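You operate a simulated robot arm through the tools that you are given. There is no shell and no other tool. Be economical: measure what you need, move in short steps, check, and stop when the job is done.

You are at the controls of a simulated two-armed robot. One attempt, no reset.

TASK
Wipe the tail lamp's lens, hold the lamp to lock its bulb holder, then lay it in the tray.
Fine: the yellow pad goes back. Set down upright: pad. What is to be rubbed or washed off counts as gone when no trace of it is left.

Only the result counts: the job must be done as asked and must still hold three seconds after the hand-in. Knocking over, shifting, dropping, spilling or breaking anything else fails it.

THE ROBOT
Two 7-joint arms with two-finger parallel grippers on one trunk, on a base that drives. Base frame: it is fixed to the floor where the robot stands at the start and does not move with it; the origin is under the middle of the robot, x ahead of it, y to its left, z up. Readings come in m, degrees, newtons and seconds.
The left shoulder is at the start at [0.05, 0.161, 1.173], the right one opposite. With the tool pointing down near the work surface each hand reaches from about 0.1 to 0.66 m from the robot's upright axis, wherever it stands, measured 20 degrees to its own side. Places, roughly: dish [0.6, -0.4, 0.8]; pad (5x4x6 cm) [0.5, -0.1, 0.8]; tail bulb holder [0.6, -0.2, 0.9]. Payload 3.43 kg a hand.
The TCP of each hand is the grasp point between the finger pads, 0.03 m short of the fingertips. In the tool frame z runs along the fingers and y along their closing line. The gripper opens to 0.094 m. The fingers are 0.028 m wide and 0.01 m thick; the gripper's body (0.05 by 0.096 m) begins 0.055 m behind the TCP.
Orientation is that of the tool frame in the base frame, as [roll, pitch, yaw] about the fixed x, y, z axes, in that order (R = Rz(yaw) Ry(pitch) Rx(roll)). With the fingers straight down and closing along the base's y, the tool's x points along the base's -x, its y along +y and its z along -z.

THE INTERFACE
- The arms move only by the tool nudge_tool. It takes "left_increments", "right_increments" or both (then of equal length, played together; a hand with none holds still); each is a list of rows, each a list of 7 numbers: the turn, a rotation vector about the tool's x, y, z in units of 180 degrees (1.0 is 180 degrees), then the shift along the tool's x, y, z in units of 150 mm (1.0 is 150 mm), then the gripper command, from -1 (shut) to 1 (fully open), values between in proportion. In form: [[wx, wy, wz, dx, dy, dz, jaw], ...]. A call has 1 to 8 rows; each row is the pose to reach, as a shift and turn from the pose commanded when the call began, along the tool's axes at that moment. A call with a number of a shift or a turn outside -1 to 1 is refused whole. Each row takes 0.2 s and may step no farther than 0.05 m and 8.6 degrees from the row before; otherwise, or with a gripper value out of range, the whole call is refused. Where a pose cannot be reached the arm comes as near as it can. A force on the tool above 40 N (or 10 N above the force at the start of the call, whichever is more), or a blocked arm, ends the call early, and 0.2 s more pass. The fingers move at their own pace (about 0.045 m/s each) and stop on an object; they squeeze with about 38 N. The grip force told is the motor's: it shows also when the fingers shut on nothing. Time passes only in rows, and 0.2 s behind the last, so rows that repeat a pose let the fingers close. The reply holds the time, the measured pose of the TCP, the force on the tool along the base axes, the opening and the grip force, in the units named above and with some noise, with the torque about the TCP (base axes, N m) and any sound that the robot's microphone picked up.
- Cameras (640 x 400 px; columns grow to the right, rows downward): "scene" is now at [0.1273, -0.0253, 1.312]; the picture's right is [-0.29, -0.96, 0.00], its down [-0.39, 0.12, -0.91] and it looks along [0.87, -0.26, -0.41] (base axes); focal length 246 px, centre (320, 200). "left" rides on the left gripper at [0.076, -0.014, -0.103] in its tool frame; the picture's right is [0.18, 0.98, 0.00], its down [-0.75, 0.14, -0.64] and it looks along [-0.63, 0.12, 0.77] (tool axes); focal length 243 px, centre (320, 200). "right" rides on the right gripper at [0.076, 0.014, -0.102] in its tool frame; the picture's right is [-0.18, 0.98, 0.00], its down [-0.75, -0.14, -0.64] and it looks along [-0.63, -0.12, 0.77] (tool axes); focal length 243 px, centre (320, 200). There is no depth. A picture from a camera that has moved, and an enlarged one, comes with that camera's place and axes in the base frame and with its lens.
- capture(camera): a new picture of that camera. The clock stands still meanwhile.
- lift_body(by): slides the trunk up (or, below 0, down) by that many m; the arms and the scene camera ride with it, the base frame stays. It gives what a move gives, with no picture.
- drive_base(legs): drives the robot by 1 to 6 legs, each [ahead, left, turn to the left] in m, m and degrees, along the robot's own axes; the way and the turn of a leg run together, so that a leg with both is an arc; at most 1.5 m and 180 degrees a leg. The arms and the cameras ride along, it lands a little off, and it stops where it bumps. It gives what a move gives.
- aim_head(pan, tilt): turns the head with the scene camera to pan (to the left, within 80 degrees either way) and tilt (down, from -29 to 69), counted from straight ahead of the robot. It gives what a move gives.
- enlarge(camera, box): a new picture of the part [left, top, right, bottom] of that camera's present view, enlarged. The clock stands still meanwhile.
- sign_off(): hands the job in; it is judged then, once.

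Go step by step. Nothing tells you exact positions but the pictures and the camera data: compare them with the known pose of the tool, close in by small moves and look again before you grip or let go. The budget is 120 turns and 108 pictures, counting those below and the enlarged ones. Unless the task says otherwise, let go and move clear before handing in, and close with one line.

The tools are called by a JSON object that holds its "method" and its "body". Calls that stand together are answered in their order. nudge_tool: Moves the arms, as the interface text tells. Its arguments: {"type":"object","properties":{"left_increments":{"type":"array"},"right_increments":{"type":"array"}},"required":[]} The other tools are called the same way: lift_body (by) slides the trunk up or down; drive_base (legs) drives the base; aim_head (pan, tilt) turns the head that bears the scene camera; capture (camera) takes a picture; enlarge (camera, box) takes an enlarged picture of a part of a camera's view; sign_off () hands the job in.

At the start:

```text
time_s: 0.0
left_position: [0.4364, 0.0736, 1.1989]
left_ee_rot: [180.0, 0.2, -179.9]
left_force: [0.0, -1.2, -0.3]
left_moment: [0.02, 0.02, -0.02]
left_gripper_width: 0.0939
left_finger_force: 0.1
right_position: [0.3793, -0.2655, 1.1114]
right_ee_rot: [179.9, 0.1, 180.0]
right_force: [0.0, 0.0, -0.5]
right_moment: [0.01, -0.03, 0.03]
right_gripper_width: 0.094
right_finger_force: 0.0
trunk travel left (down, up): [-0.2, 0.067]
robot x, y, heading: [-0.0018, -0.0014, 0.2]
head pan, tilt: [-16.6, 24.3]
```

scene: 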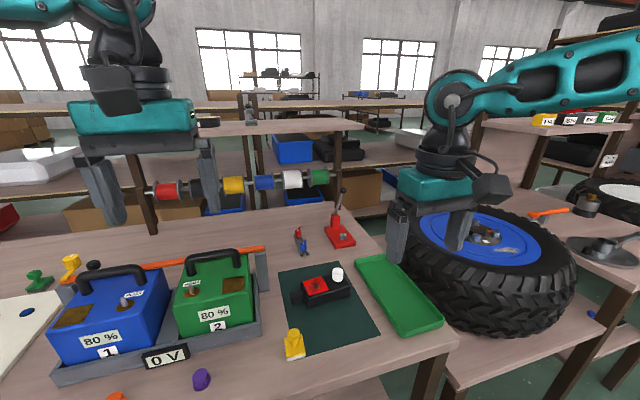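
right: 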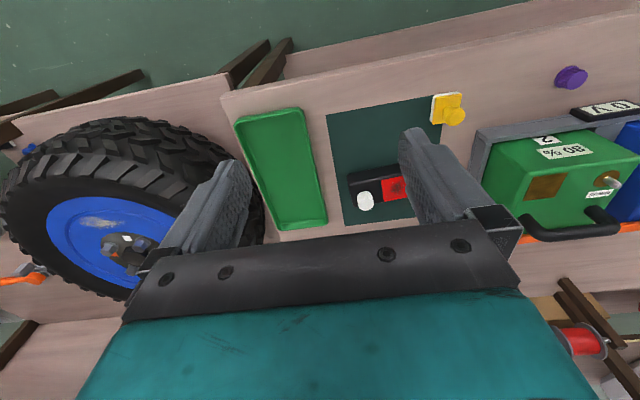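
left: 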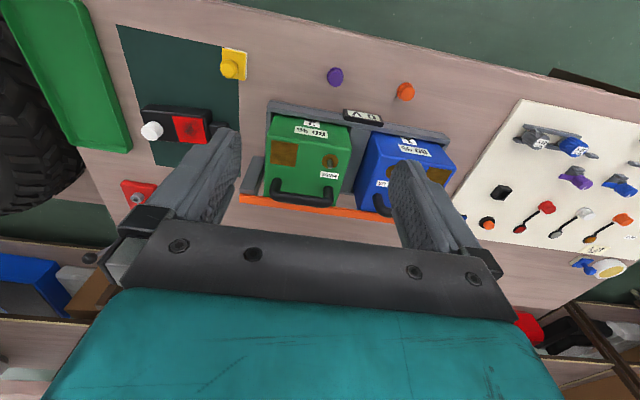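

The tail lamp (black body with red lens and a white bulb holder) lies on a dark mat, with the yellow pad beside it and the green tray to the right. I'll look closer first.

{"method": "enlarge", "body": {"camera": "scene", "box": [260, 230, 420, 370]}}

{"method": "enlarge", "body": {"camera": "right", "box": [310, 80, 480, 230]}}

{"method": "enlarge", "body": {"camera": "left", "box": [100, 20, 270, 200]}}

```text
2.86 times, centred on (340, 300) of scene
camera zoom: at [0.1273, -0.0253, 1.312], right [-0.29, -0.96, 0.0], down [-0.39, 0.12, -0.91], along [0.87, -0.26, -0.41], focal length 702 px, centre (263, -86)
```

zoom: 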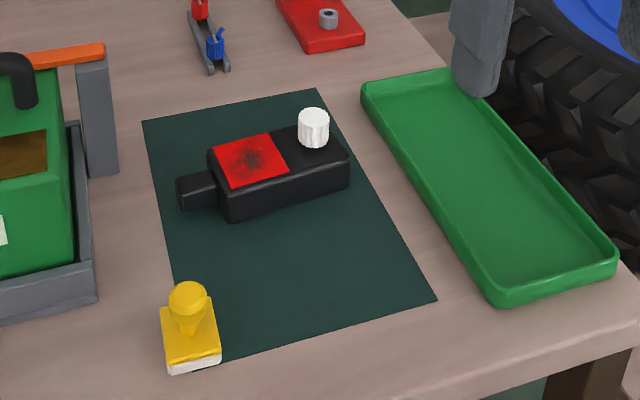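

```text
2.67 times, centred on (395, 155) of right
camera zoom: at [0.302, -0.2513, 1.214], right [0.18, 0.98, 0.0], down [0.75, -0.14, 0.64], along [0.63, -0.12, -0.77], focal length 647 px, centre (120, 320)
```

zoom: 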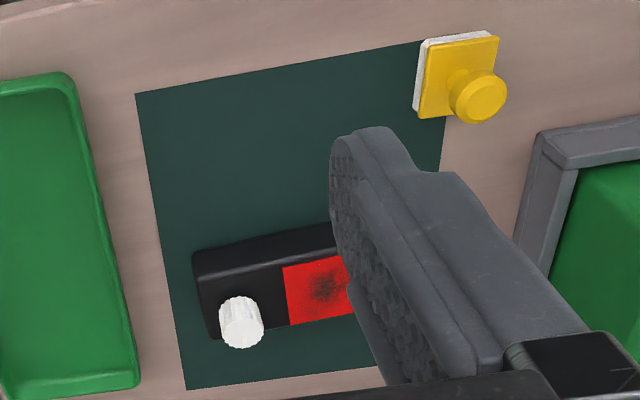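

```text
2.22 times, centred on (185, 110) of left
camera zoom: at [0.3594, 0.0606, 1.3023], right [-0.19, 0.98, 0.0], down [0.75, 0.14, 0.64], along [0.63, 0.12, -0.77], focal length 539 px, centre (620, 400)
```

zoom: 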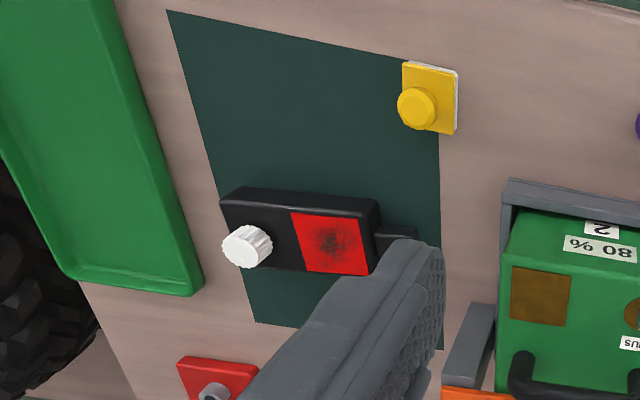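

The lamp's bulb holder is at about (0.615, -0.222), the lens at (0.608, -0.155), the side tab at (0.60, -0.10), and the pad at (0.48, -0.073). I'll shift the base right and a bit ahead so both arms can reach the lamp.

{"method": "drive_base", "body": {"legs": [[0.0, -0.13, 0], [0.04, 0, 0]]}}

{"method": "aim_head", "body": {"pan": -8, "tilt": 42}}

{"method": "capture", "body": {"camera": "scene"}}

```text
time_s: 1.8
left_position: [0.4772, -0.054, 1.1994]
left_ee_rot: [-180.0, -0.1, -179.9]
left_force: [0.3, -0.8, -0.3]
left_moment: [-0.01, 0.05, 0.0]
left_gripper_width: 0.0938
left_finger_force: 0.0
right_position: [0.4188, -0.3943, 1.1114]
right_ee_rot: [-180.0, -0.1, 180.0]
right_force: [0.6, -1.4, 0.1]
right_moment: [0.04, 0.01, 0.0]
right_gripper_width: 0.0941
right_finger_force: 0.0
trunk travel left (down, up): [-0.2, 0.067]
robot x, y, heading: [0.042, -0.1314, 0.1]
head pan, tilt: [-16.6, 24.3]
```

```text
time_s: 2.6
left_position: [0.4758, -0.0547, 1.1989]
left_ee_rot: [-180.0, 0.1, -180.0]
left_force: [0.3, 0.1, 0.1]
left_moment: [0.01, 0.0, -0.04]
left_gripper_width: 0.094
left_finger_force: 0.0
right_position: [0.4203, -0.3953, 1.1125]
right_ee_rot: [-180.0, 0.1, 180.0]
right_force: [-0.1, -0.7, -0.3]
right_moment: [0.02, -0.04, 0.03]
right_gripper_width: 0.094
right_finger_force: 0.0
trunk travel left (down, up): [-0.2, 0.067]
robot x, y, heading: [0.0419, -0.1322, -0.3]
head pan, tilt: [-8.0, 42.0]
```

```text
101 pictures are left
camera scene: at [0.1614, -0.1398, 1.2846], right [-0.14, -0.99, 0.0], down [-0.66, 0.09, -0.74], along [0.74, -0.1, -0.67], focal length 246 px, centre (320, 200)
```

scene: 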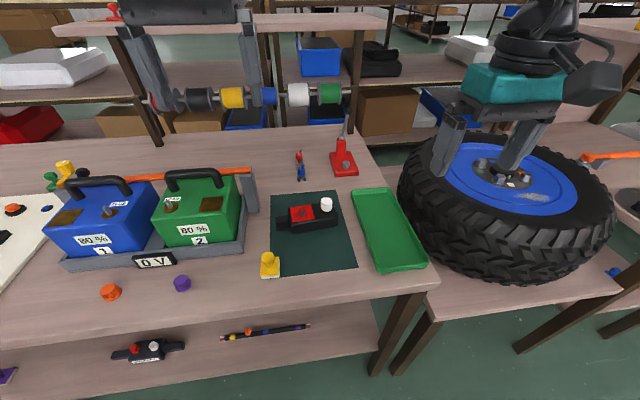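

Base is in place. Moving the left hand aside and the right hand toward a spot above the pad.

{"method": "nudge_tool", "body": {"left_increments": [[0, 0, 0, 0, 0.25, 0, 1], [0, 0, 0, 0, 0.5, 0, 1], [0, 0, 0, 0, 0.75, 0, 1], [0, 0, 0, 0, 1, 0, 1]], "right_increments": [[0, 0, 0, 0, 0.25, 0, 1], [0, 0, 0, 0, 0.5, 0, 1], [0, 0, 0, 0, 0.75, 0, 1], [0, 0, 0, 0, 1, 0, 1]]}}

{"method": "nudge_tool", "body": {"right_increments": [[0, 0, 0, -0.05, 0.25, 0.1, 1], [0, 0, 0, -0.1, 0.5, 0.2, 1], [0, 0, 0, -0.2, 0.75, 0.3, 1], [0, 0, 0, -0.2, 1, 0.4, 1]]}}

{"method": "capture", "body": {"camera": "right"}}

```text
time_s: 3.6
left_position: [0.4763, 0.0973, 1.1985]
left_ee_rot: [-179.8, 0.0, -180.0]
left_force: [-0.3, -0.1, -0.1]
left_moment: [-0.01, 0.02, 0.03]
left_gripper_width: 0.0941
left_finger_force: 0.1
right_position: [0.4201, -0.245, 1.1107]
right_ee_rot: [-179.9, 0.0, 179.9]
right_force: [0.0, 0.3, 0.1]
right_moment: [0.0, -0.01, -0.01]
right_gripper_width: 0.0939
right_finger_force: 0.1
trunk travel left (down, up): [-0.2, 0.067]
robot x, y, heading: [0.041, -0.1288, 0.2]
head pan, tilt: [-8.0, 42.0]
```

```text
time_s: 4.6
left_position: [0.4741, 0.0956, 1.1995]
left_ee_rot: [-180.0, 0.1, -179.8]
left_force: [0.1, 0.1, -0.8]
left_moment: [-0.01, 0.01, 0.01]
left_gripper_width: 0.094
left_finger_force: 0.0
right_position: [0.4157, -0.2227, 1.0647]
right_ee_rot: [179.9, 0.1, 179.9]
right_force: [-0.8, 0.8, 0.8]
right_moment: [-0.02, 0.03, -0.01]
right_gripper_width: 0.094
right_finger_force: 0.0
right hand out of reach, approached as far as the arm can: row 1, 2, 3, 4
trunk travel left (down, up): [-0.2, 0.067]
robot x, y, heading: [0.04, -0.1297, -0.0]
head pan, tilt: [-8.0, 42.0]
```

```text
100 pictures are left
camera right: at [0.3381, -0.208, 1.1669], right [0.19, 0.98, 0.0], down [0.75, -0.14, 0.64], along [0.63, -0.12, -0.77], focal length 243 px, centre (320, 200)
```

right: 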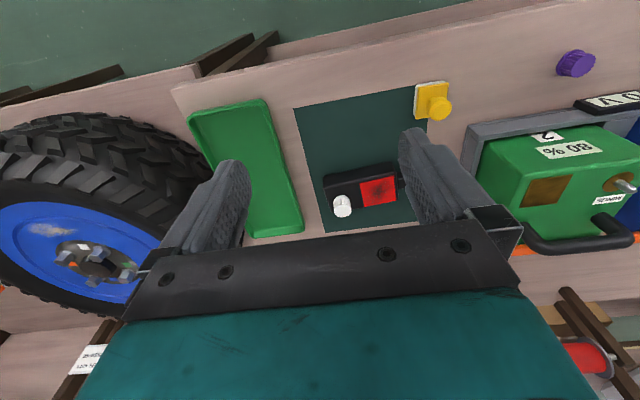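

The right arm stalled on the sideways move while high up; I'll descend over the empty mat area and try again lower.

{"method": "nudge_tool", "body": {"right_increments": [[0, 0, 0, 0, 0, 0.2, 1], [0, 0, 0, 0, 0.0, 0.4, 1], [0, 0, 0, 0, 0, 0.6, 1]]}}

{"method": "nudge_tool", "body": {"right_increments": [[0, 0, 0, -0.1, 0.25, 0, 1], [0, 0, 0, -0.2, 0.5, 0, 1], [0, 0, 0, -0.3, 0.7, 0, 1]]}}

```text
time_s: 5.4
left_position: [0.4758, 0.0942, 1.1992]
left_ee_rot: [180.0, 0.1, -179.9]
left_force: [-0.4, 0.1, 0.2]
left_moment: [-0.02, 0.01, 0.0]
left_gripper_width: 0.0944
left_finger_force: 0.2
right_position: [0.411, -0.2382, 0.9813]
right_ee_rot: [179.9, 0.1, 180.0]
right_force: [0.1, 0.0, 0.2]
right_moment: [0.02, -0.03, 0.01]
right_gripper_width: 0.0944
right_finger_force: 0.0
right hand out of reach, approached as far as the arm can: row 1, 2, 3
trunk travel left (down, up): [-0.2, 0.067]
robot x, y, heading: [0.0403, -0.1267, -0.0]
head pan, tilt: [-8.0, 42.0]
```

```text
time_s: 6.2
left_position: [0.4754, 0.095, 1.2007]
left_ee_rot: [-180.0, 0.1, -179.9]
left_force: [0.4, 0.1, -0.3]
left_moment: [0.0, -0.01, 0.02]
left_gripper_width: 0.0938
left_finger_force: 0.0
right_position: [0.4194, -0.2343, 1.0013]
right_ee_rot: [180.0, 0.2, 179.9]
right_force: [-0.1, -0.3, -0.3]
right_moment: [-0.02, 0.01, -0.01]
right_gripper_width: 0.0939
right_finger_force: 0.0
right hand out of reach, approached as far as the arm can: row 1, 2, 3
trunk travel left (down, up): [-0.2, 0.067]
robot x, y, heading: [0.0414, -0.1321, 0.1]
head pan, tilt: [-8.0, 42.0]
```

I'll test whether reaching further forward frees the sideways motion.

{"method": "nudge_tool", "body": {"right_increments": [[0, 0, 0, -0.2, 0, 0, 1], [0, 0, 0, -0.4, 0.0, 0, 1], [0, 0, 0, -0.6, 0, 0, 1], [0, 0, 0, -0.6, 0.25, 0, 1], [0, 0, 0, -0.6, 0.5, 0, 1]]}}

```text
time_s: 7.4
left_position: [0.4742, 0.0951, 1.2]
left_ee_rot: [180.0, 0.0, -180.0]
left_force: [0.2, 0.0, -0.3]
left_moment: [-0.02, -0.02, 0.0]
left_gripper_width: 0.0943
left_finger_force: 0.0
right_position: [0.4679, -0.2505, 1.0215]
right_ee_rot: [179.9, 0.2, 180.0]
right_force: [-1.2, -0.5, 0.0]
right_moment: [0.0, 0.02, -0.01]
right_gripper_width: 0.0939
right_finger_force: 0.1
right hand out of reach, approached as far as the arm can: row 1, 2, 3, 4, 5
trunk travel left (down, up): [-0.2, 0.067]
robot x, y, heading: [0.0377, -0.1315, 0.0]
head pan, tilt: [-8.0, 42.0]
```

Still limited, so I'll try letting the wrist yaw follow the arm (turn about tool z) to see whether that frees it.

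{"method": "nudge_tool", "body": {"right_increments": [[0, 0, -0.045, 0, 0, 0, 1], [0, 0, -0.09, 0, 0, 0, 1], [0, 0, -0.135, 0, 0, 0, 1], [0, 0, -0.18, 0, 0, 0, 1], [0, 0, -0.18, 0, 0.2, 0, 1], [0, 0, -0.18, 0, 0.4, 0, 1], [0, 0, -0.18, 0, 0.6, 0, 1]]}}

{"method": "capture", "body": {"camera": "scene"}}

```text
time_s: 9.0
left_position: [0.4758, 0.0949, 1.2007]
left_ee_rot: [-179.9, 0.1, -179.9]
left_force: [0.7, 0.1, -0.1]
left_moment: [-0.01, -0.04, -0.04]
left_gripper_width: 0.0943
left_finger_force: 0.1
right_position: [0.4452, -0.2379, 1.0313]
right_ee_rot: [180.0, 0.1, -147.5]
right_force: [-0.3, -0.5, -0.6]
right_moment: [-0.01, -0.03, 0.01]
right_gripper_width: 0.0943
right_finger_force: 0.0
right hand out of reach, approached as far as the arm can: row 5, 6, 7
trunk travel left (down, up): [-0.2, 0.067]
robot x, y, heading: [0.0428, -0.1318, 0.1]
head pan, tilt: [-8.0, 42.0]
```

```text
99 pictures are left
camera scene: at [0.1614, -0.1398, 1.2846], right [-0.14, -0.99, 0.0], down [-0.66, 0.09, -0.74], along [0.74, -0.1, -0.67], focal length 246 px, centre (320, 200)
```

scene: 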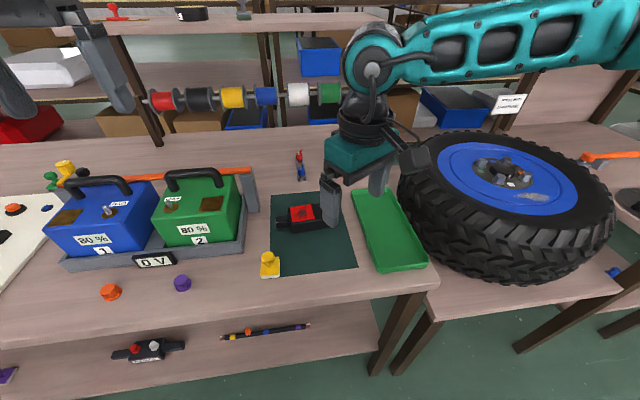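

Yaw turns freely but the sideways limit persists. Testing a pure forward move.

{"method": "nudge_tool", "body": {"right_increments": [[0, 0, 0, -0.187, -0.12, 0, 1], [0, 0, 0, -0.375, -0.24, 0, 1], [0, 0, 0, -0.562, -0.358, 0, 1]]}}

{"method": "nudge_tool", "body": {"right_increments": [[0, 0, 0, -0.09, 0.14, 0, 1], [0, 0, 0, -0.179, 0.281, 0, 1], [0, 0, 0, -0.268, 0.42, 0, 1], [0, 0, 0, -0.358, 0.562, 0, 1]]}}

```text
time_s: 9.8
left_position: [0.4738, 0.0953, 1.2003]
left_ee_rot: [179.9, -0.1, -179.8]
left_force: [0.0, 0.0, 0.1]
left_moment: [-0.02, 0.0, 0.01]
left_gripper_width: 0.0941
left_finger_force: 0.0
right_position: [0.5166, -0.2764, 1.0402]
right_ee_rot: [179.9, 0.0, -147.7]
right_force: [-0.9, -1.0, -0.8]
right_moment: [0.0, 0.0, 0.02]
right_gripper_width: 0.0938
right_finger_force: 0.0
right hand out of reach, approached as far as the arm can: row 1, 2, 3
trunk travel left (down, up): [-0.2, 0.067]
robot x, y, heading: [0.0423, -0.132, 0.0]
head pan, tilt: [-8.0, 42.0]
```

```text
time_s: 10.8
left_position: [0.4753, 0.0948, 1.1992]
left_ee_rot: [-180.0, 0.1, -179.9]
left_force: [-1.0, -0.6, -0.6]
left_moment: [0.03, 0.05, -0.02]
left_gripper_width: 0.0942
left_finger_force: 0.0
right_position: [0.4828, -0.2528, 1.0479]
right_ee_rot: [-180.0, 0.2, -147.5]
right_force: [0.7, 0.7, -0.5]
right_moment: [0.01, -0.01, -0.02]
right_gripper_width: 0.0938
right_finger_force: 0.0
right hand out of reach, approached as far as the arm can: row 1, 2, 3, 4
trunk travel left (down, up): [-0.2, 0.067]
robot x, y, heading: [0.0426, -0.1302, -0.1]
head pan, tilt: [-8.0, 42.0]
```

The boundary looks like an elbow-posture limit at this height. I'll back off a little, descend near working height over the tray/mat gap, and try again.

{"method": "nudge_tool", "body": {"right_increments": [[0, 0, 0, 0.18, -0.28, 0, 1], [0, 0, 0, 0.18, -0.28, 0.25, 1], [0, 0, 0, 0.18, -0.28, 0.5, 1], [0, 0, 0, 0.18, -0.28, 0.75, 1]]}}

{"method": "nudge_tool", "body": {"right_increments": [[0, 0, 0, -0.09, 0.14, 0, 1], [0, 0, 0, -0.179, 0.281, 0, 1], [0, 0, 0, -0.268, 0.42, 0, 1], [0, 0, 0, -0.358, 0.562, 0, 1]]}}

{"method": "capture", "body": {"camera": "scene"}}

```text
time_s: 11.8
left_position: [0.4756, 0.0944, 1.199]
left_ee_rot: [-180.0, 0.0, -179.9]
left_force: [0.5, -0.6, 0.3]
left_moment: [-0.03, 0.01, 0.0]
left_gripper_width: 0.0942
left_finger_force: 0.0
right_position: [0.4848, -0.3046, 0.9344]
right_ee_rot: [-180.0, 0.1, -147.6]
right_force: [-0.2, 0.8, -1.2]
right_moment: [-0.03, 0.01, 0.04]
right_gripper_width: 0.0939
right_finger_force: 0.1
trunk travel left (down, up): [-0.2, 0.067]
robot x, y, heading: [0.0398, -0.1293, 0.4]
head pan, tilt: [-8.0, 42.0]
```

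```text
time_s: 12.8
left_position: [0.4738, 0.0958, 1.199]
left_ee_rot: [-179.9, 0.1, -179.9]
left_force: [-0.6, 0.1, 0.7]
left_moment: [0.02, -0.02, 0.01]
left_gripper_width: 0.0941
left_finger_force: 0.0
right_position: [0.4585, -0.2681, 0.9582]
right_ee_rot: [-180.0, 0.0, -147.7]
right_force: [0.3, 0.0, -0.4]
right_moment: [0.01, 0.0, 0.01]
right_gripper_width: 0.0943
right_finger_force: 0.0
right hand out of reach, approached as far as the arm can: row 1, 2, 3, 4
trunk travel left (down, up): [-0.2, 0.067]
robot x, y, heading: [0.0378, -0.1262, 0.1]
head pan, tilt: [-8.0, 42.0]
```

```text
98 pictures are left
camera scene: at [0.1615, -0.1398, 1.2846], right [-0.14, -0.99, 0.0], down [-0.66, 0.09, -0.74], along [0.74, -0.1, -0.67], focal length 246 px, centre (320, 200)
```

scene: 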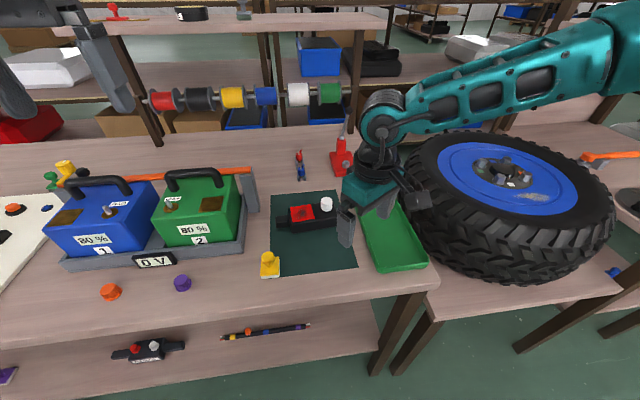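

Still blocked inward. I'll try extending far forward on the right side first, then swinging inward at long reach.

{"method": "nudge_tool", "body": {"right_increments": [[0, 0, 0, 0.1, -0.17, -0.13, 1], [0, 0, 0, 0.214, -0.338, -0.27, 1], [0, 0, 0, -0.01, -0.48, -0.27, 1], [0, 0, 0, -0.235, -0.623, -0.27, 1], [0, 0, 0, -0.461, -0.766, -0.27, 1], [0, 0, 0, -0.686, -0.909, -0.27, 1]]}}

{"method": "nudge_tool", "body": {"right_increments": [[0, 0, 0, -0.09, 0.14, 0, 1], [0, 0, 0, -0.179, 0.281, 0, 1], [0, 0, 0, -0.268, 0.42, 0, 1], [0, 0, 0, -0.358, 0.562, 0, 1], [0, 0, 0, -0.447, 0.703, 0, 1]]}}

{"method": "capture", "body": {"camera": "scene"}}

```text
time_s: 14.2
left_position: [0.474, 0.0955, 1.2005]
left_ee_rot: [180.0, 0.0, -179.9]
left_force: [-0.5, -0.6, -0.1]
left_moment: [-0.01, 0.03, -0.02]
left_gripper_width: 0.0939
left_finger_force: 0.1
right_position: [0.5665, -0.3387, 1.0039]
right_ee_rot: [180.0, 0.1, -147.6]
right_force: [0.4, 0.2, 0.4]
right_moment: [0.0, -0.04, 0.02]
right_gripper_width: 0.0939
right_finger_force: 0.0
right hand out of reach, approached as far as the arm can: row 5, 6
trunk travel left (down, up): [-0.2, 0.067]
robot x, y, heading: [0.0406, -0.128, -0.1]
head pan, tilt: [-8.0, 42.0]
```

```text
time_s: 15.4
left_position: [0.475, 0.0958, 1.1991]
left_ee_rot: [-180.0, 0.1, -179.9]
left_force: [-0.4, 0.1, 0.2]
left_moment: [-0.01, -0.02, 0.03]
left_gripper_width: 0.0939
left_finger_force: 0.0
right_position: [0.5195, -0.2832, 1.0206]
right_ee_rot: [-180.0, 0.1, -147.7]
right_force: [1.1, -0.3, -0.1]
right_moment: [0.04, 0.0, -0.01]
right_gripper_width: 0.0938
right_finger_force: 0.1
right hand out of reach, approached as far as the arm can: row 1, 2, 3, 4, 5
trunk travel left (down, up): [-0.2, 0.067]
robot x, y, heading: [0.0363, -0.1283, -0.0]
head pan, tilt: [-8.0, 42.0]
```

```text
97 pictures are left
camera scene: at [0.1615, -0.1399, 1.2845], right [-0.14, -0.99, 0.0], down [-0.66, 0.09, -0.74], along [0.74, -0.1, -0.67], focal length 246 px, centre (320, 200)
```

scene: 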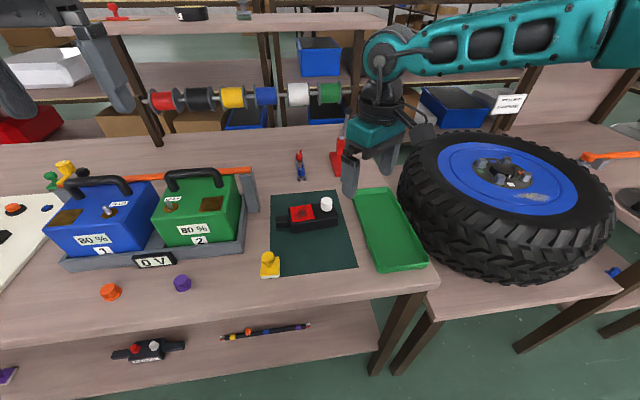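

The elbow seems stuck out to the right. I'll look at the arm itself with the head.

{"method": "aim_head", "body": {"pan": -65, "tilt": 20}}

{"method": "capture", "body": {"camera": "scene"}}

{"method": "aim_head", "body": {"pan": 65, "tilt": 20}}

{"method": "capture", "body": {"camera": "scene"}}

```text
time_s: 16.6
left_position: [0.4742, 0.0962, 1.1992]
left_ee_rot: [-180.0, 0.1, -179.9]
left_force: [-0.7, 0.2, 0.4]
left_moment: [0.0, 0.02, 0.03]
left_gripper_width: 0.0942
left_finger_force: 0.0
right_position: [0.5196, -0.2833, 1.0212]
right_ee_rot: [180.0, 0.1, -147.6]
right_force: [-0.2, -0.3, 0.0]
right_moment: [0.0, 0.03, 0.01]
right_gripper_width: 0.0939
right_finger_force: 0.0
trunk travel left (down, up): [-0.2, 0.067]
robot x, y, heading: [0.0427, -0.1305, -0.0]
head pan, tilt: [-65.0, 20.0]
```

```text
96 pictures are left
camera scene: at [0.118, -0.2125, 1.3189], right [-0.91, -0.42, 0.0], down [-0.14, 0.31, -0.94], along [0.4, -0.85, -0.34], focal length 246 px, centre (320, 200)
```

scene: 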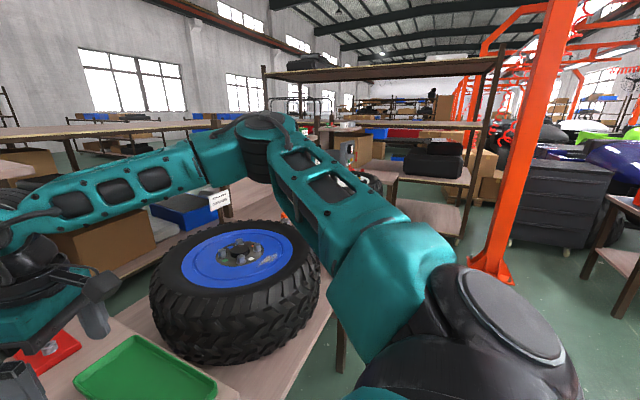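

```text
time_s: 18.7
left_position: [0.4764, 0.0952, 1.1996]
left_ee_rot: [180.0, 0.1, -179.9]
left_force: [0.6, -0.6, 0.3]
left_moment: [-0.04, 0.0, 0.0]
left_gripper_width: 0.0939
left_finger_force: 0.2
right_position: [0.5191, -0.2832, 1.0206]
right_ee_rot: [-180.0, 0.1, -147.7]
right_force: [-0.1, 0.9, -0.5]
right_moment: [0.01, -0.03, 0.03]
right_gripper_width: 0.094
right_finger_force: 0.2
trunk travel left (down, up): [-0.2, 0.067]
robot x, y, heading: [0.0432, -0.1296, -0.0]
head pan, tilt: [65.0, 20.0]
```

```text
95 pictures are left
camera scene: at [0.118, -0.0437, 1.3189], right [0.91, -0.42, 0.0], down [-0.14, -0.31, -0.94], along [0.4, 0.85, -0.34], focal length 246 px, centre (320, 200)
```

scene: 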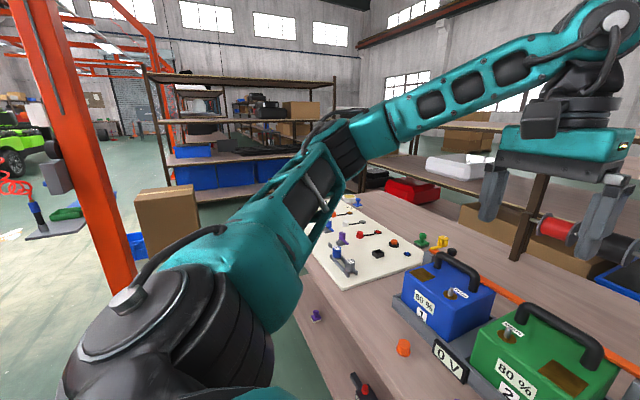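

Both arms are elbow-out. I'll probe how far inward the left hand gets, for comparison.

{"method": "nudge_tool", "body": {"left_increments": [[0, 0, 0, 0, -0.25, 0.2, 1], [0, 0, 0, 0, -0.5, 0.4, 1], [0, 0, 0, 0, -0.75, 0.6, 1], [0, 0, 0, 0, -1, 0.8, 1]]}}

{"method": "nudge_tool", "body": {"left_increments": [[0, 0, 0, -0.2, 0, 0, 1], [0, 0, 0, -0.4, 0, 0, 1], [0, 0, 0, -0.6, 0, 0, 1], [0, 0, 0, -0.6, -0.25, 0, 1]]}}

```text
time_s: 19.7
left_position: [0.4751, -0.0555, 1.0777]
left_ee_rot: [-179.9, 0.0, -180.0]
left_force: [0.2, -0.6, 1.1]
left_moment: [-0.01, 0.0, 0.01]
left_gripper_width: 0.0939
left_finger_force: 0.1
right_position: [0.5201, -0.2849, 1.0198]
right_ee_rot: [179.9, 0.1, -147.6]
right_force: [-1.0, -0.9, 0.3]
right_moment: [0.0, -0.01, 0.01]
right_gripper_width: 0.0941
right_finger_force: 0.1
trunk travel left (down, up): [-0.2, 0.067]
robot x, y, heading: [0.039, -0.1304, -0.0]
head pan, tilt: [65.0, 20.0]
```

```text
time_s: 20.7
left_position: [0.5659, -0.0931, 1.0792]
left_ee_rot: [-180.0, 0.0, 180.0]
left_force: [-0.1, -0.6, 0.4]
left_moment: [-0.01, 0.01, 0.0]
left_gripper_width: 0.0938
left_finger_force: 0.1
right_position: [0.5188, -0.2838, 1.02]
right_ee_rot: [-180.0, 0.1, -147.6]
right_force: [0.0, 0.1, -0.1]
right_moment: [0.02, 0.03, -0.03]
right_gripper_width: 0.0941
right_finger_force: 0.1
trunk travel left (down, up): [-0.2, 0.067]
robot x, y, heading: [0.0385, -0.1243, 0.1]
head pan, tilt: [65.0, 20.0]
```

The left arm moves inward freely; only the right one is limited. I'll pull the right hand away and see how far the left gets inward.

{"method": "nudge_tool", "body": {"right_increments": [[0, 0, 0, 0.1, -0.15, 0, 1], [0, 0, 0, 0.2, -0.3, 0, 1], [0, 0, 0, 0.3, -0.45, -0.1, 1], [0, 0, 0, 0.4, -0.6, -0.2, 1], [0, 0, 0, 0.5, -0.7, -0.3, 1]], "left_increments": [[0, 0, 0, 0, 0, 0, 1], [0, 0, 0, 0, -0.25, 0.1, 1], [0, 0, 0, 0, -0.5, 0.2, 1], [0, 0, 0, 0, -0.75, 0.3, 1], [0, 0, 0, 0, -1, 0.4, 1]]}}

```text
time_s: 21.9
left_position: [0.5658, -0.2449, 1.02]
left_ee_rot: [-180.0, 0.0, -179.9]
left_force: [-0.3, -0.2, 0.9]
left_moment: [0.01, -0.03, 0.0]
left_gripper_width: 0.0941
left_finger_force: 0.0
right_position: [0.509, -0.417, 1.0668]
right_ee_rot: [180.0, 0.1, -147.8]
right_force: [0.2, -0.3, 0.3]
right_moment: [0.01, -0.01, -0.04]
right_gripper_width: 0.0941
right_finger_force: 0.1
trunk travel left (down, up): [-0.2, 0.067]
robot x, y, heading: [0.0388, -0.1292, -0.1]
head pan, tilt: [65.0, 20.0]
```

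The left arm is fully capable, so it will do the wiping. Moving it above the pad.

{"method": "nudge_tool", "body": {"left_increments": [[0, 0, 0, 0.15, 0.25, 0, 1], [0, 0, 0, 0.3, 0.5, 0, 1], [0, 0, 0, 0.45, 0.75, 0, 1], [0, 0, 0, 0.585, 1, 0.2, 1]]}}

{"method": "capture", "body": {"camera": "left"}}

{"method": "aim_head", "body": {"pan": -5, "tilt": 50}}

{"method": "capture", "body": {"camera": "scene"}}

```text
refused: row 4 steps farther than a row can; nothing moved
```

```text
94 pictures are left
camera left: at [0.4896, -0.2575, 1.1219], right [-0.19, 0.98, 0.0], down [0.75, 0.14, 0.64], along [0.63, 0.12, -0.77], focal length 243 px, centre (320, 200)
```

left: 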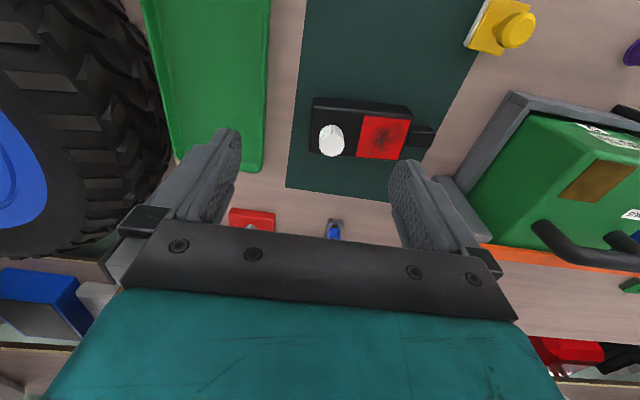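

```text
time_s: 23.4
left_position: [0.5671, -0.2428, 1.0196]
left_ee_rot: [180.0, 0.0, -179.9]
left_force: [-0.4, 0.0, -0.1]
left_moment: [-0.01, -0.01, -0.05]
left_gripper_width: 0.0943
left_finger_force: 0.1
right_position: [0.51, -0.414, 1.0661]
right_ee_rot: [-179.9, 0.0, -147.7]
right_force: [0.0, 0.7, -0.2]
right_moment: [0.02, 0.01, 0.03]
right_gripper_width: 0.0943
right_finger_force: 0.1
trunk travel left (down, up): [-0.2, 0.067]
robot x, y, heading: [0.04, -0.1262, 0.3]
head pan, tilt: [-5.0, 50.0]
```

```text
93 pictures are left
camera scene: at [0.1553, -0.1347, 1.2734], right [-0.09, -1.0, 0.0], down [-0.76, 0.07, -0.64], along [0.64, -0.06, -0.77], focal length 246 px, centre (320, 200)
```

scene: 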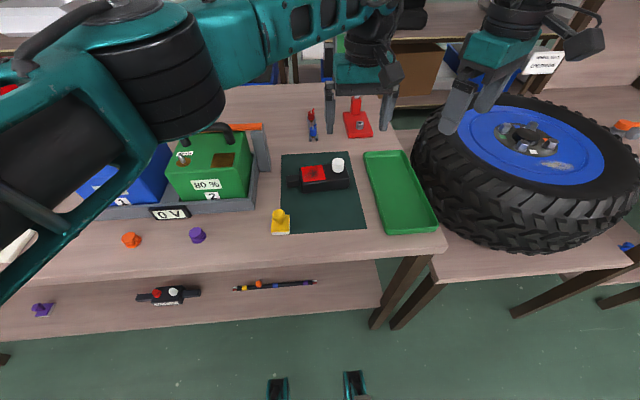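

Refused for step size; repeating with smaller steps.

{"method": "nudge_tool", "body": {"left_increments": [[0, 0, 0, 0.12, 0.2, 0, 1], [0, 0, 0, 0.24, 0.4, 0, 1], [0, 0, 0, 0.36, 0.6, 0, 1], [0, 0, 0, 0.48, 0.8, 0, 1], [0, 0, 0, 0.6, 1, 0, 1]]}}

{"method": "capture", "body": {"camera": "left"}}

{"method": "enlarge", "body": {"camera": "scene", "box": [230, 130, 390, 250]}}

```text
time_s: 24.6
left_position: [0.4765, -0.0919, 1.019]
left_ee_rot: [-179.9, 0.2, -179.8]
left_force: [-0.6, 0.0, 0.3]
left_moment: [0.02, -0.05, 0.01]
left_gripper_width: 0.0943
left_finger_force: 0.0
right_position: [0.5097, -0.4148, 1.0661]
right_ee_rot: [-179.9, 0.2, -147.7]
right_force: [1.1, -0.1, -0.1]
right_moment: [0.0, 0.01, -0.01]
right_gripper_width: 0.094
right_finger_force: 0.1
trunk travel left (down, up): [-0.2, 0.067]
robot x, y, heading: [0.0403, -0.1305, -0.1]
head pan, tilt: [-5.0, 50.0]
```

```text
92 pictures are left
camera left: at [0.3991, -0.1051, 1.1226], right [-0.19, 0.98, 0.0], down [0.75, 0.14, 0.64], along [0.63, 0.12, -0.77], focal length 243 px, centre (320, 200)
```

left: 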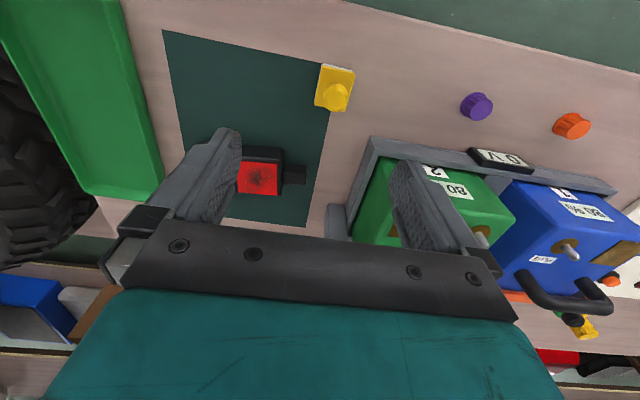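

```text
3.33 times, centred on (310, 190) of scene
camera zoom: at [0.1551, -0.1342, 1.2734], right [-0.09, -1.0, 0.0], down [-0.76, 0.07, -0.64], along [0.64, -0.06, -0.77], focal length 819 px, centre (353, 233)
```

zoom: 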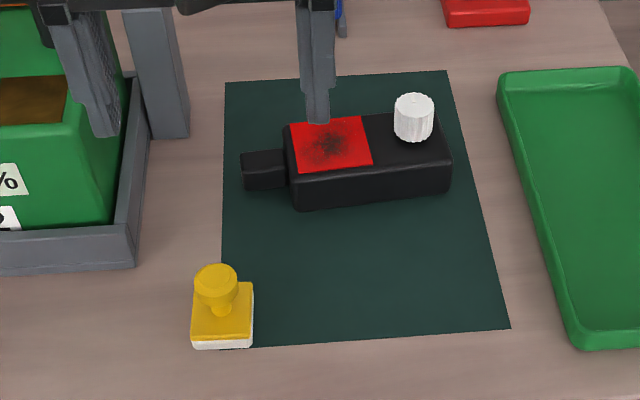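

The pad's knob is about (0.481, -0.073), top near 0.86, and pad is aligned with base axes. Centring and descending part way.

{"method": "nudge_tool", "body": {"left_increments": [[0, 0, 0, -0.03, 0.126, 0.2, 1], [0, 0, 0, -0.03, 0.126, 0.4, 1], [0, 0, 0, -0.03, 0.126, 0.6, 1]]}}

{"method": "capture", "body": {"camera": "left"}}

{"method": "enlarge", "body": {"camera": "scene", "box": [230, 130, 390, 250]}}

```text
time_s: 25.4
left_position: [0.4802, -0.0739, 0.9298]
left_ee_rot: [-180.0, 0.1, -179.9]
left_force: [0.6, 0.3, -0.2]
left_moment: [0.02, -0.04, -0.01]
left_gripper_width: 0.0941
left_finger_force: 0.0
right_position: [0.5099, -0.4149, 1.0664]
right_ee_rot: [-179.9, 0.0, -147.6]
right_force: [0.6, -0.3, -0.5]
right_moment: [0.01, 0.02, 0.02]
right_gripper_width: 0.0941
right_finger_force: 0.0
trunk travel left (down, up): [-0.2, 0.067]
robot x, y, heading: [0.0404, -0.1303, -0.2]
head pan, tilt: [-5.0, 50.0]
```

```text
90 pictures are left
camera left: at [0.4039, -0.0871, 1.033], right [-0.19, 0.98, 0.0], down [0.75, 0.14, 0.64], along [0.63, 0.12, -0.77], focal length 243 px, centre (320, 200)
```

left: 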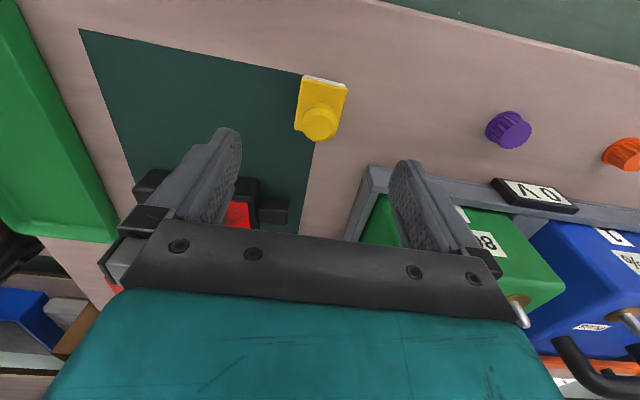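

```text
3.33 times, centred on (310, 190) of scene
camera zoom: at [0.1554, -0.1346, 1.2734], right [-0.09, -1.0, 0.0], down [-0.76, 0.07, -0.64], along [0.64, -0.06, -0.77], focal length 819 px, centre (353, 233)
```

zoom: 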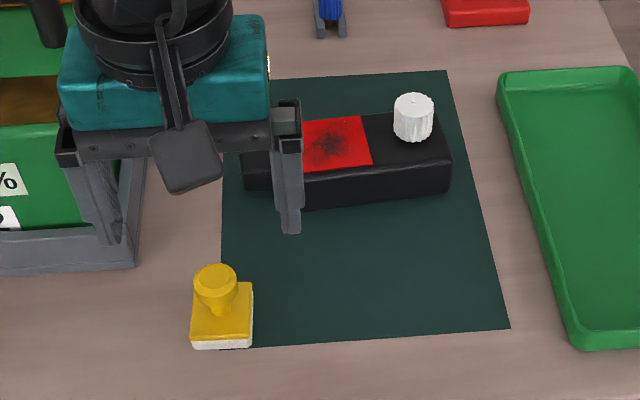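

Centred well. Descending to the knob (tips just above the pad's plate) and checking.

{"method": "nudge_tool", "body": {"left_increments": [[0, 0, 0, 0, 0, 0.25, 1], [0, 0, 0, 0, 0, 0.46, 1]]}}

{"method": "enlarge", "body": {"camera": "left", "box": [200, 60, 440, 220]}}

{"method": "enlarge", "body": {"camera": "scene", "box": [230, 150, 350, 250]}}

```text
time_s: 25.9
left_position: [0.4804, -0.0745, 0.8607]
left_ee_rot: [-180.0, 0.1, -180.0]
left_force: [0.4, 0.5, -0.1]
left_moment: [0.03, 0.03, 0.02]
left_gripper_width: 0.0939
left_finger_force: 0.1
right_position: [0.5109, -0.4141, 1.0666]
right_ee_rot: [-179.9, 0.0, -147.5]
right_force: [0.5, -0.8, 0.4]
right_moment: [0.02, 0.0, -0.02]
right_gripper_width: 0.0939
right_finger_force: 0.0
trunk travel left (down, up): [-0.2, 0.067]
robot x, y, heading: [0.0399, -0.1305, 0.0]
head pan, tilt: [-5.0, 50.0]
```

```text
2.50 times, centred on (320, 140) of left
camera zoom: at [0.4038, -0.0875, 0.9633], right [-0.19, 0.98, 0.0], down [0.75, 0.14, 0.64], along [0.63, 0.12, -0.77], focal length 606 px, centre (320, 350)
```

zoom: 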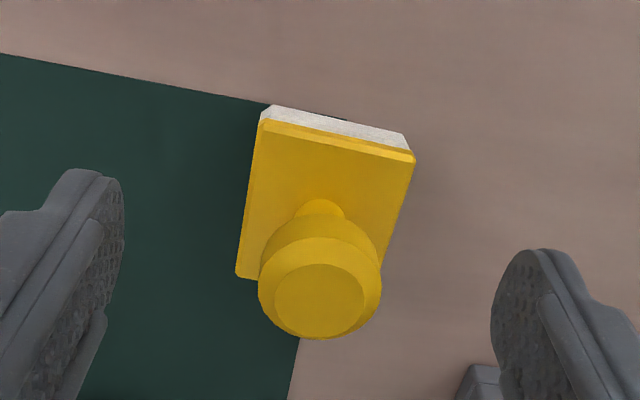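

```text
4.00 times, centred on (290, 200) of scene
camera zoom: at [0.1554, -0.1348, 1.2734], right [-0.09, -1.0, 0.0], down [-0.76, 0.07, -0.64], along [0.64, -0.06, -0.77], focal length 983 px, centre (440, 200)
```

zoom: 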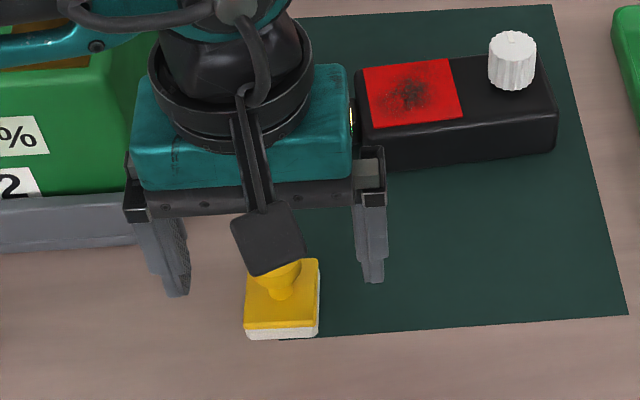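

Knob centred between the fingers; plate top ≈0.81, table ≈0.79. Lowering slightly and gripping.

{"method": "nudge_tool", "body": {"left_increments": [[0, 0, 0, 0, 0.01, 0.08, 1], [0, 0, 0, 0, 0.01, 0.08, 0], [0, 0, 0, 0, 0.01, 0.08, -1], [0, 0, 0, 0, 0.01, 0.08, -1], [0, 0, 0, 0, 0.01, 0.08, -1], [0, 0, 0, 0, 0.01, 0.08, -1], [0, 0, 0, 0, 0.01, 0.08, -1]]}}

{"method": "enlarge", "body": {"camera": "left", "box": [200, 60, 440, 220]}}

```text
time_s: 27.6
left_position: [0.4798, -0.0721, 0.8486]
left_ee_rot: [180.0, 0.0, -179.8]
left_force: [0.2, 0.3, 0.4]
left_moment: [-0.01, 0.0, 0.03]
left_gripper_width: 0.0257
left_finger_force: 37.8
right_position: [0.5097, -0.4141, 1.0662]
right_ee_rot: [-179.8, 0.1, -147.7]
right_force: [-1.0, -0.1, -0.2]
right_moment: [0.02, 0.0, -0.02]
right_gripper_width: 0.094
right_finger_force: 0.0
trunk travel left (down, up): [-0.2, 0.067]
robot x, y, heading: [0.0391, -0.129, -0.3]
head pan, tilt: [-5.0, 50.0]
```

```text
2.50 times, centred on (320, 140) of left
camera zoom: at [0.4039, -0.086, 0.9517], right [-0.19, 0.98, 0.0], down [0.75, 0.14, 0.64], along [0.63, 0.12, -0.77], focal length 606 px, centre (320, 350)
```

zoom: 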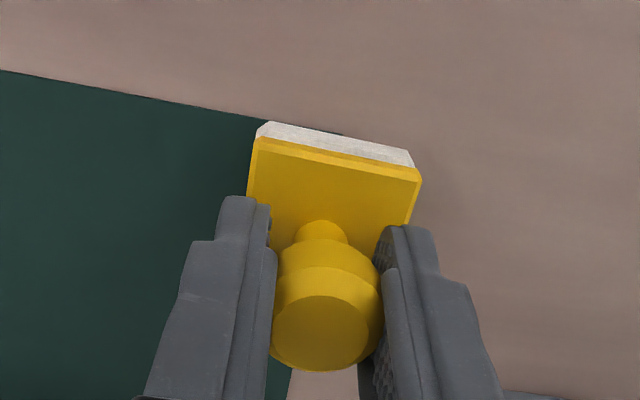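

Pad gripped at TCP (0.480, -0.0725, 0.8485). Lifting and carrying it above the lens centre (~0.608, -0.156).

{"method": "nudge_tool", "body": {"left_increments": [[0, 0, 0, 0, 0, -0.28, -1], [0, 0, 0, 0, 0, -0.56, -1], [0, 0, 0, -0.25, -0.15, -0.56, -1], [0, 0, 0, -0.5, -0.3, -0.56, -1], [0, 0, 0, -0.7, -0.45, -0.56, -1], [0, 0, 0, -0.853, -0.557, -0.56, -1]]}}

{"method": "capture", "body": {"camera": "left"}}

{"method": "enlarge", "body": {"camera": "scene", "box": [250, 110, 390, 220]}}

```text
time_s: 28.9
left_position: [0.608, -0.1557, 0.9325]
left_ee_rot: [180.0, 0.0, -179.9]
left_force: [-0.5, -1.1, 0.4]
left_moment: [0.0, -0.01, 0.01]
left_gripper_width: 0.0001
left_finger_force: 33.0
right_position: [0.5103, -0.4158, 1.0672]
right_ee_rot: [-180.0, 0.1, -147.8]
right_force: [-0.6, 0.0, -0.4]
right_moment: [0.0, -0.01, 0.0]
right_gripper_width: 0.0941
right_finger_force: 0.1
trunk travel left (down, up): [-0.2, 0.067]
robot x, y, heading: [0.0428, -0.13, 0.3]
head pan, tilt: [-5.0, 50.0]
```

```text
85 pictures are left
camera left: at [0.5318, -0.1701, 1.0358], right [-0.18, 0.98, 0.0], down [0.75, 0.14, 0.64], along [0.63, 0.12, -0.77], focal length 243 px, centre (320, 200)
```

left: 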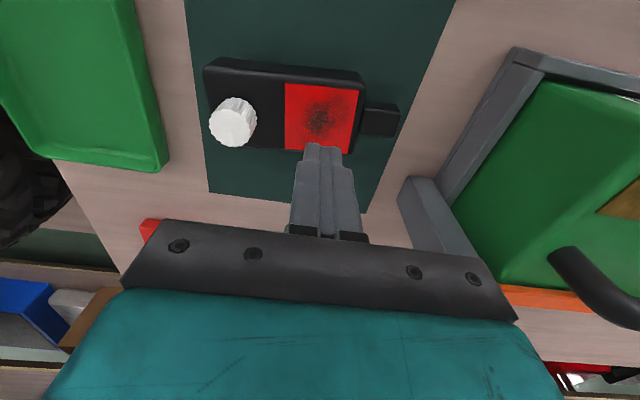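

```text
3.64 times, centred on (320, 165) of scene
camera zoom: at [0.1553, -0.1354, 1.2733], right [-0.09, -1.0, 0.0], down [-0.76, 0.07, -0.64], along [0.64, -0.06, -0.77], focal length 894 px, centre (320, 327)
```

zoom: 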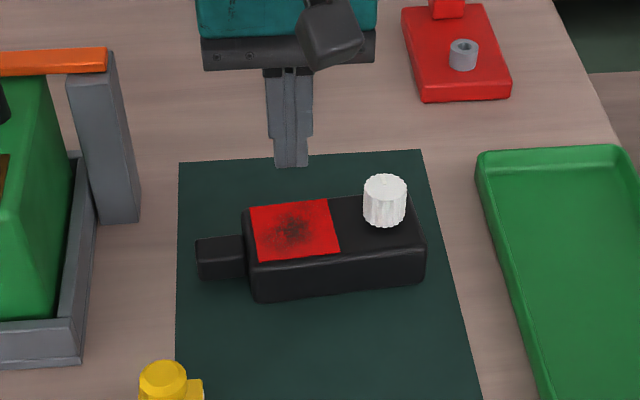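

The pad slipped out of the grip on lifting; it appears to still stand near its place. Look at it closely.

{"method": "enlarge", "body": {"camera": "scene", "box": [250, 180, 330, 250]}}

{"method": "nudge_tool", "body": {"left_increments": [[0, 0, 0, 0.2, 0.12, 0, -0.5], [0, 0, 0, 0.4, 0.24, 0, 0], [0, 0, 0, 0.6, 0.36, 0, 0.5], [0, 0, 0, 0.8, 0.48, 0, 1], [0, 0, 0, 0.9, 0.54, 0, 1]]}}

{"method": "capture", "body": {"camera": "left"}}

```text
5.71 times, centred on (290, 215) of scene
camera zoom: at [0.1553, -0.1354, 1.2733], right [-0.09, -1.0, 0.0], down [-0.76, 0.07, -0.64], along [0.64, -0.06, -0.77], focal length 1405 px, centre (491, 114)
```

zoom: 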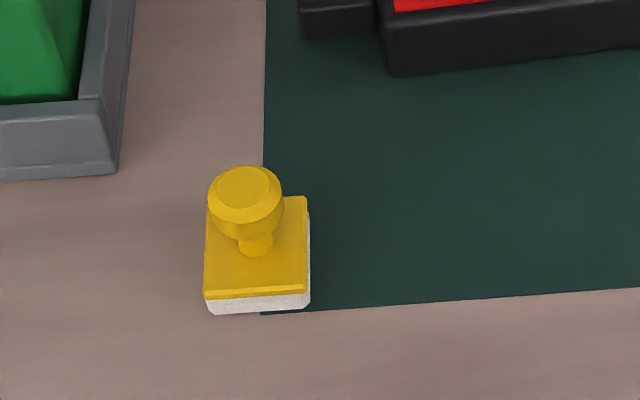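

```text
time_s: 30.1
left_position: [0.4734, -0.0741, 0.9323]
left_ee_rot: [-180.0, 0.0, -179.8]
left_force: [0.2, -0.3, 0.4]
left_moment: [-0.02, -0.01, 0.0]
left_gripper_width: 0.0943
left_finger_force: 0.0
right_position: [0.5107, -0.4147, 1.0668]
right_ee_rot: [-179.9, 0.1, -147.8]
right_force: [-0.7, 0.8, -0.1]
right_moment: [0.01, 0.03, 0.0]
right_gripper_width: 0.0939
right_finger_force: 0.1
trunk travel left (down, up): [-0.2, 0.067]
robot x, y, heading: [0.0402, -0.1273, -0.2]
head pan, tilt: [-5.0, 50.0]
```

```text
82 pictures are left
camera left: at [0.3969, -0.0876, 1.0356], right [-0.19, 0.98, 0.0], down [0.75, 0.14, 0.64], along [0.63, 0.12, -0.77], focal length 243 px, centre (320, 200)
```

left: 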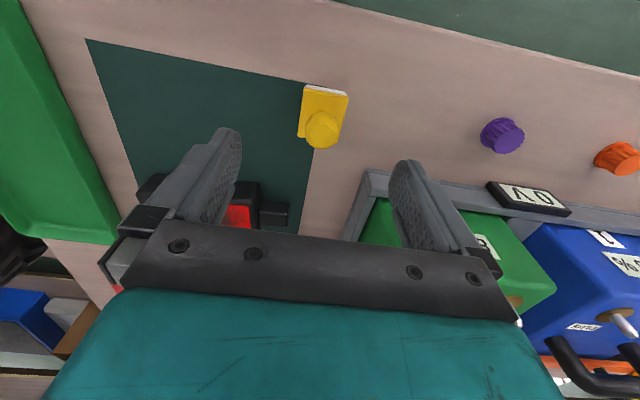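

The pad stands upright in its original place; the knob's taper let it slip. I'll grip the plate's 4 cm sides instead, first going down and feeling for the table height.

{"method": "nudge_tool", "body": {"left_increments": [[0, 0, 0, -0.05, 0.01, 0.2, 1], [0, 0, 0, -0.05, 0.01, 0.4, 1], [0, 0, 0, -0.05, 0.01, 0.6, 1]]}}

{"method": "nudge_tool", "body": {"left_increments": [[0, 0, 0, 0, 0, 0.02, 1], [0, 0, 0, 0, 0, 0.04, 1], [0, 0, 0, 0, 0, 0.055, 1], [0, 0, 0, 0, 0, 0.07, 1], [0, 0, 0, 0, 0, 0.08, 1]]}}

{"method": "enlarge", "body": {"camera": "left", "box": [200, 60, 440, 220]}}

{"method": "enlarge", "body": {"camera": "scene", "box": [230, 170, 330, 250]}}

```text
time_s: 30.9
left_position: [0.4811, -0.0719, 0.8415]
left_ee_rot: [-179.9, 0.0, -179.9]
left_force: [0.5, -0.4, 0.1]
left_moment: [-0.04, 0.0, 0.03]
left_gripper_width: 0.094
left_finger_force: 0.2
right_position: [0.511, -0.4142, 1.0663]
right_ee_rot: [-179.9, 0.0, -147.7]
right_force: [0.7, -0.5, 0.3]
right_moment: [0.04, 0.01, 0.03]
right_gripper_width: 0.0939
right_finger_force: 0.0
trunk travel left (down, up): [-0.2, 0.067]
robot x, y, heading: [0.0409, -0.1298, -0.1]
head pan, tilt: [-5.0, 50.0]
```

```text
time_s: 32.1
left_position: [0.481, -0.073, 0.8305]
left_ee_rot: [-179.9, 0.0, -179.8]
left_force: [0.2, 0.3, 0.5]
left_moment: [0.0, -0.01, -0.01]
left_gripper_width: 0.0938
left_finger_force: 0.1
right_position: [0.5093, -0.4145, 1.0656]
right_ee_rot: [-179.8, 0.1, -147.6]
right_force: [1.2, 0.3, 1.2]
right_moment: [0.02, 0.03, -0.01]
right_gripper_width: 0.0938
right_finger_force: 0.0
trunk travel left (down, up): [-0.2, 0.067]
robot x, y, heading: [0.0364, -0.1289, 0.1]
head pan, tilt: [-5.0, 50.0]
```

```text
2.50 times, centred on (320, 140) of left
camera zoom: at [0.4044, -0.0867, 0.9331], right [-0.19, 0.98, 0.0], down [0.75, 0.14, 0.64], along [0.63, 0.12, -0.77], focal length 606 px, centre (320, 350)
```

zoom: 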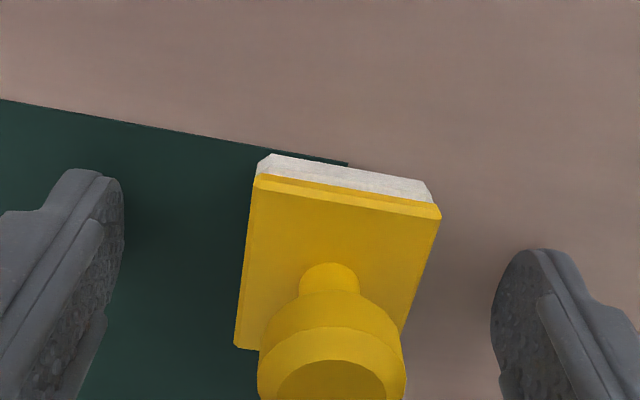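

```text
5.00 times, centred on (280, 210) of scene
camera zoom: at [0.1553, -0.1348, 1.2733], right [-0.09, -1.0, 0.0], down [-0.76, 0.07, -0.64], along [0.64, -0.06, -0.77], focal length 1229 px, centre (520, 150)
```

zoom: 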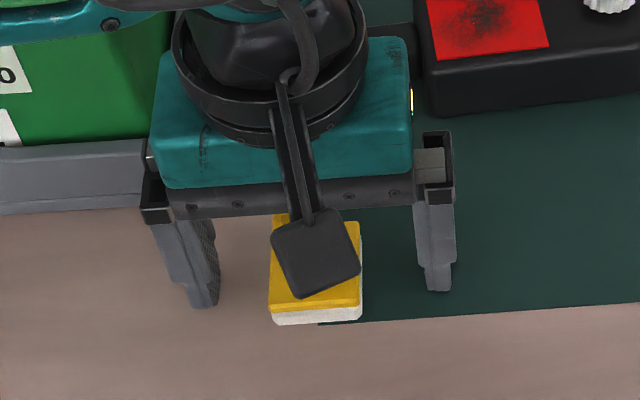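

No contact yet with tips at 0.8005; continue down in small steps.

{"method": "nudge_tool", "body": {"left_increments": [[0, 0, 0, 0, 0, 0.015, 1], [0, 0, 0, 0, 0, 0.03, 1], [0, 0, 0, 0, 0, 0.045, 1], [0, 0, 0, 0, 0, 0.055, 1]]}}

```text
time_s: 32.9
left_position: [0.4804, -0.074, 0.8286]
left_ee_rot: [179.9, 0.2, -179.9]
left_force: [-10.8, 4.0, 20.1]
left_moment: [0.83, 0.6, 0.17]
left_gripper_width: 0.0939
left_finger_force: 0.1
right_position: [0.5089, -0.4147, 1.0664]
right_ee_rot: [-179.9, 0.2, -147.7]
right_force: [0.6, -0.1, 0.0]
right_moment: [0.04, -0.01, -0.02]
right_gripper_width: 0.0938
right_finger_force: 0.0
trunk travel left (down, up): [-0.2, 0.067]
robot x, y, heading: [0.0385, -0.1294, 0.1]
head pan, tilt: [-5.0, 50.0]
stopped in row 3 (left hand): the force on the tool passed its limit (the readings are from after the stop); the commanded pose is now the measured one
```

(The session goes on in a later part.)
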